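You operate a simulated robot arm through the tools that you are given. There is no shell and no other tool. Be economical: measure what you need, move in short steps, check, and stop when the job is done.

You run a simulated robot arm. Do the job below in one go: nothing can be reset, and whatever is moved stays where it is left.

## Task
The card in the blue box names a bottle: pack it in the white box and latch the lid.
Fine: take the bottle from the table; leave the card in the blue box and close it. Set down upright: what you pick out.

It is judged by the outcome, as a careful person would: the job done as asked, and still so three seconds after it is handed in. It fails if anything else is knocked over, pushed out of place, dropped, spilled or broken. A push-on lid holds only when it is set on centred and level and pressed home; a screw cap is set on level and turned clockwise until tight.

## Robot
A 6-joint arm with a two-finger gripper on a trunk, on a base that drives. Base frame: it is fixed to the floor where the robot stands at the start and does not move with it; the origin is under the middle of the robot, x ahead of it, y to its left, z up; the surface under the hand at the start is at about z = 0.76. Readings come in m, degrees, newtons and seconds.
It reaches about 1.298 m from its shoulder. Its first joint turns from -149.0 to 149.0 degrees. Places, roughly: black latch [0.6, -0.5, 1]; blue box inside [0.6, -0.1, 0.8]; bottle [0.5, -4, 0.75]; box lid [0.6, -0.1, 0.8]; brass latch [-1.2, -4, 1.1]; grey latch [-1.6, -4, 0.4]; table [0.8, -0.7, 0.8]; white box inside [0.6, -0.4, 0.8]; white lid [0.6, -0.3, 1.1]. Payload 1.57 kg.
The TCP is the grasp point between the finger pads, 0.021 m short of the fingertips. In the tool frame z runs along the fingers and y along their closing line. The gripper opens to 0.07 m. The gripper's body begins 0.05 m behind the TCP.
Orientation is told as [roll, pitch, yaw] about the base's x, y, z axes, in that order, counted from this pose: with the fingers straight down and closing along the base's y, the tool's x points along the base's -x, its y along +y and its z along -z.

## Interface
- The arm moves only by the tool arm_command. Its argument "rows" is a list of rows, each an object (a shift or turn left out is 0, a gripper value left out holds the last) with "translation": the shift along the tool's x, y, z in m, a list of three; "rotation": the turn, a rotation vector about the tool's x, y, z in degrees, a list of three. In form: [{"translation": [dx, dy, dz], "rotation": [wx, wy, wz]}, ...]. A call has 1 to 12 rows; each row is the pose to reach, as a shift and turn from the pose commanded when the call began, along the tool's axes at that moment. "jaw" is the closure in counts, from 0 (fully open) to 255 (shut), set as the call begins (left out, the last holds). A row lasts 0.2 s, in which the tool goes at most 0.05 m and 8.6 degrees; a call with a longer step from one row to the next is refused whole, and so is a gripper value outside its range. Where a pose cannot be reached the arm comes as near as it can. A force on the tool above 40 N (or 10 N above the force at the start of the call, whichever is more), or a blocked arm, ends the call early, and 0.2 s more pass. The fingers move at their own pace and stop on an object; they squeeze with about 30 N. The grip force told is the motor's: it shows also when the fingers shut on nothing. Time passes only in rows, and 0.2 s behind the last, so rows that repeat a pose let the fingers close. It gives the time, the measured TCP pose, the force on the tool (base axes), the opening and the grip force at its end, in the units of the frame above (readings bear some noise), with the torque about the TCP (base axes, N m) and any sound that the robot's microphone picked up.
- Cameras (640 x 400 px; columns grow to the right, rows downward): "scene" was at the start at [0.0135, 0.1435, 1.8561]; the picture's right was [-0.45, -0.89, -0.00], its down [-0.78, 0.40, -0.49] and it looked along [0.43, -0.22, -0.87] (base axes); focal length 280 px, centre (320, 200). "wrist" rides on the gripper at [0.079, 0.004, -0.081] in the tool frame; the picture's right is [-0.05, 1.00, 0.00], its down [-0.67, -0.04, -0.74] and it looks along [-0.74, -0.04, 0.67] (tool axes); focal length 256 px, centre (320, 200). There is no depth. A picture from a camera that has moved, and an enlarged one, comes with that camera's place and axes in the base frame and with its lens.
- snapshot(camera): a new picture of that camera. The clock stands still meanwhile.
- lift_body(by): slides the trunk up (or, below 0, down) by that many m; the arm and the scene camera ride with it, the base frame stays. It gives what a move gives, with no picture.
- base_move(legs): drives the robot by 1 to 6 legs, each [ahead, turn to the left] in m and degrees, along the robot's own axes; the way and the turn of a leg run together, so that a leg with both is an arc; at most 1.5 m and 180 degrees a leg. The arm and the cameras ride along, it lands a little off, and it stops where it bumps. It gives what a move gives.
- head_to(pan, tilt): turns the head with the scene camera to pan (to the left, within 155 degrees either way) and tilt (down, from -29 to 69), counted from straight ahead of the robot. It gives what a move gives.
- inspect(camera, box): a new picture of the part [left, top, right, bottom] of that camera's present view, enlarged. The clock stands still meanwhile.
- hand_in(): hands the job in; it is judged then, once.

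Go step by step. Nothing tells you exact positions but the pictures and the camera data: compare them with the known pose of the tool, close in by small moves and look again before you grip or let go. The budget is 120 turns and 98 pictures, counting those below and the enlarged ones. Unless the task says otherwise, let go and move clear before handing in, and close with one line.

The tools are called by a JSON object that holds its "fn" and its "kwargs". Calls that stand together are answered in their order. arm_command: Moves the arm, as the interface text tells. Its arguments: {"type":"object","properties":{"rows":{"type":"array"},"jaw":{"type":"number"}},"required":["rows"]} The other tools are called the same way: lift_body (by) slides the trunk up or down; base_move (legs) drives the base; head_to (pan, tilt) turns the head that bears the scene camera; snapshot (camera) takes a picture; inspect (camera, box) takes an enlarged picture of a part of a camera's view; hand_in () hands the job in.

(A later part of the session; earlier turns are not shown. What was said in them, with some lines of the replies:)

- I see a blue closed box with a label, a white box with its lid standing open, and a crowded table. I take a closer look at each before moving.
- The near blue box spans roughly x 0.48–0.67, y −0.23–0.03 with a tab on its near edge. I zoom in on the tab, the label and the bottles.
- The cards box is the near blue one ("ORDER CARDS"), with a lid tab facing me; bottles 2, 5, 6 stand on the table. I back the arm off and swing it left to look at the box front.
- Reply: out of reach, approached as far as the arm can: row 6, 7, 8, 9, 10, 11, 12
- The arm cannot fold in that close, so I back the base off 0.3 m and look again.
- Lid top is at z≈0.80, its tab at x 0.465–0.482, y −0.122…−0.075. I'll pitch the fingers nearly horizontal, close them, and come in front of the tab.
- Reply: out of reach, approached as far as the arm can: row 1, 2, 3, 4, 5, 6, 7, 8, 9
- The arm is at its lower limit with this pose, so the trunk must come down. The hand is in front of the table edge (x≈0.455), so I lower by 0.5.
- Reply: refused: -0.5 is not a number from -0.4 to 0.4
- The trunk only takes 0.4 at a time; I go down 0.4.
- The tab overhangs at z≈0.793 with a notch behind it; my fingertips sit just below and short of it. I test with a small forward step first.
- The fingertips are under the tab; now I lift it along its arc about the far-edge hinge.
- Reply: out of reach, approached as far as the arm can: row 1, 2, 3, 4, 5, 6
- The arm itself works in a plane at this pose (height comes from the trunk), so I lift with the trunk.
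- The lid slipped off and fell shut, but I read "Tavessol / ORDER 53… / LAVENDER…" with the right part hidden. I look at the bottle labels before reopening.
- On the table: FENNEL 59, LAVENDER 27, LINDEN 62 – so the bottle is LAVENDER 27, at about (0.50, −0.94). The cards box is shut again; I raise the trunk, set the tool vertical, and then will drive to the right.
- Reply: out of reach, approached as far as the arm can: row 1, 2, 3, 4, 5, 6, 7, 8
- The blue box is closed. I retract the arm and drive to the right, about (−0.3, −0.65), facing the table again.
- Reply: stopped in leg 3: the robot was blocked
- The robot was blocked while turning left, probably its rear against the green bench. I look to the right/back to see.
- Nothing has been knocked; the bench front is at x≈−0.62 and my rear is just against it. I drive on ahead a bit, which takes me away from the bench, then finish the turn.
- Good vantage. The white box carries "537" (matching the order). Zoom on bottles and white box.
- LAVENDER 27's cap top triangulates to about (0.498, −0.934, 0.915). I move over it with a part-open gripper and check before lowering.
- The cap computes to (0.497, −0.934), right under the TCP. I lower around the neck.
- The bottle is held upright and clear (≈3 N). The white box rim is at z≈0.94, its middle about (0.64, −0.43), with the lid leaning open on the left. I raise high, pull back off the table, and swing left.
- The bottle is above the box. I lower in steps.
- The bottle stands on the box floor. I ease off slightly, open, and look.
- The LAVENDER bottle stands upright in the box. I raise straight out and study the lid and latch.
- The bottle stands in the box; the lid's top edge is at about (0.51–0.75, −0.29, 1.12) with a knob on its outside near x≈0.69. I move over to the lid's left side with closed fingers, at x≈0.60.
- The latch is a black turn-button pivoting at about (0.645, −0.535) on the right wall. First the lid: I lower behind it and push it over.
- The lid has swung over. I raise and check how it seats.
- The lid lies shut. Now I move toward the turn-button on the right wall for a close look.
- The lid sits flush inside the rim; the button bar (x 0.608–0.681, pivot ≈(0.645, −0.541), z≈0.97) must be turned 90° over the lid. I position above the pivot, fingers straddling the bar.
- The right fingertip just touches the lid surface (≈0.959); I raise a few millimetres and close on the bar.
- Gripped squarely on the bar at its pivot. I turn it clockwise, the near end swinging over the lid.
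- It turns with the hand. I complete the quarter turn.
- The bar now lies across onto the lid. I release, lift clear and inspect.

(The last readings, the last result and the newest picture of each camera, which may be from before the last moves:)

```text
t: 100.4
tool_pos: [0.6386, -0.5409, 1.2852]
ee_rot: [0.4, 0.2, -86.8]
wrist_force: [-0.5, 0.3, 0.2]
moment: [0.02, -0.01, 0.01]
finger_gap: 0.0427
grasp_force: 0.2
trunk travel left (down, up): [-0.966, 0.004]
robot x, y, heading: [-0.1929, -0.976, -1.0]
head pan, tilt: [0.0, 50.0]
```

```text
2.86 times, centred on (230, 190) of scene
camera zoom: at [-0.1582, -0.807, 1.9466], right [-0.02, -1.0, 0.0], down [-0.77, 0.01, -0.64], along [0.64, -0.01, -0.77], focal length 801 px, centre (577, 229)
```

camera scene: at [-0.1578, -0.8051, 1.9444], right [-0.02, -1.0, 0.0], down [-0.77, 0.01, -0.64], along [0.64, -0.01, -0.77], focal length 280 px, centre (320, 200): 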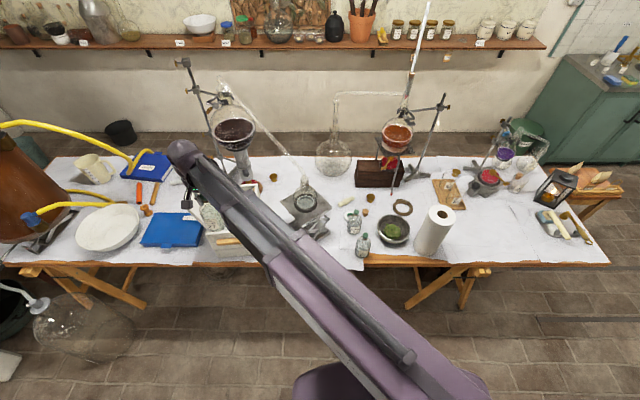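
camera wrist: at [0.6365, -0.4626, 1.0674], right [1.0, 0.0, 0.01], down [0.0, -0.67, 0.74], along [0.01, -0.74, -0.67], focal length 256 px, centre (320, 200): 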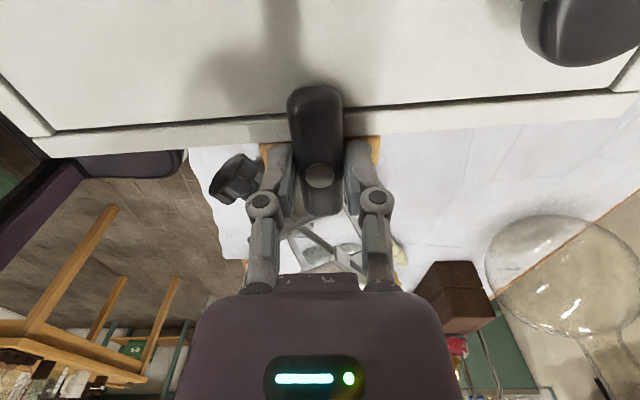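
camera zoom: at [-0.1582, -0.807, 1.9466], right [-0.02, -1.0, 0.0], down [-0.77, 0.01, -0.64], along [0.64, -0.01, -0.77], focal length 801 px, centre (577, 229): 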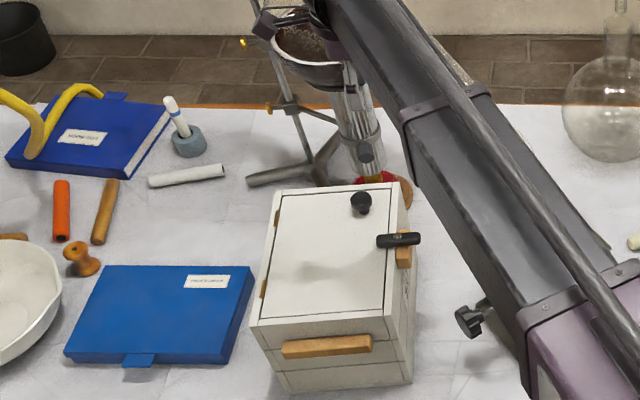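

The button lies across the lid edge. I check the blue box lid closely and the bar overlap.

{"fn": "inspect", "kwargs": {"camera": "scene", "box": [145, 205, 225, 255]}}

{"fn": "inspect", "kwargs": {"camera": "scene", "box": [220, 175, 290, 225]}}

```text
8.00 times, centred on (185, 230) of scene
camera zoom: at [-0.1582, -0.807, 1.9466], right [-0.02, -1.0, 0.0], down [-0.77, 0.01, -0.64], along [0.64, -0.01, -0.77], focal length 2244 px, centre (1400, -40)
```

zoom: 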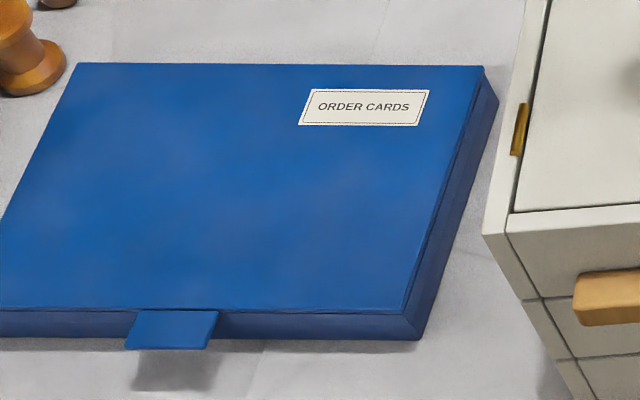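

```text
8.00 times, centred on (255, 200) of scene
camera zoom: at [-0.1582, -0.807, 1.9466], right [-0.02, -1.0, 0.0], down [-0.77, 0.01, -0.64], along [0.64, -0.01, -0.77], focal length 2244 px, centre (840, 200)
```

zoom: 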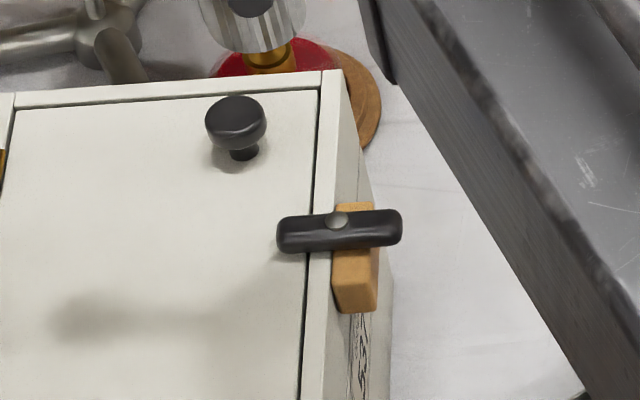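

The button overlaps the lid well, and the cards box is fully shut. I pull the arm back clear and take a last overall look.

{"fn": "arm_command", "kwargs": {"rows": [{"translation": [0.003, -0.045, 0]}, {"translation": [0.006, -0.09, 0]}, {"translation": [0.008, -0.135, 0]}, {"translation": [0.01, -0.18, 0]}, {"translation": [0.01, -0.18, 0]}]}}

{"fn": "snapshot", "kwargs": {"camera": "scene"}}

```text
t: 101.6
tool_pos: [0.4591, -0.5424, 1.284]
ee_rot: [0.3, 0.1, -86.8]
wrist_force: [0.0, 0.0, -0.6]
moment: [0.03, -0.02, 0.02]
finger_gap: 0.0427
grasp_force: 0.1
trunk travel left (down, up): [-0.966, 0.004]
robot x, y, heading: [-0.1936, -0.9758, -1.0]
head pan, tilt: [0.0, 50.0]
```

```text
18 pictures are left
camera scene: at [-0.1571, -0.807, 1.9466], right [-0.02, -1.0, 0.0], down [-0.77, 0.01, -0.64], along [0.64, -0.01, -0.77], focal length 280 px, centre (320, 200)
```

scene: 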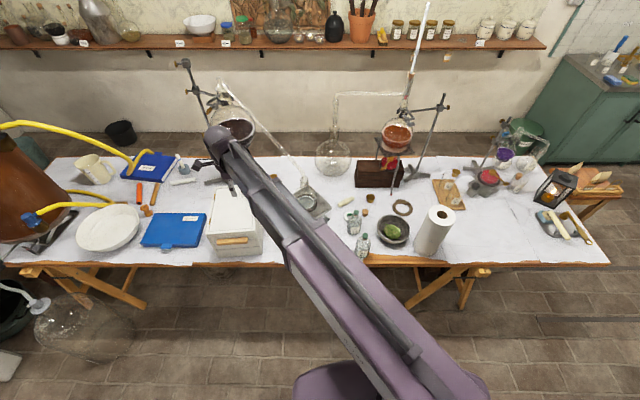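

Everything stands in order and the arm is clear, so I hand in.

{"fn": "hand_in", "kwargs": {}}

```text
The job is handed in.
```

LAVENDER 27, the bottle the card names, stands upright in the white box with the lid shut and latched; the card is still in the closed blue box. While driving, the robot's base was blocked once, apparently by the green bench; I saw nothing knocked over there.
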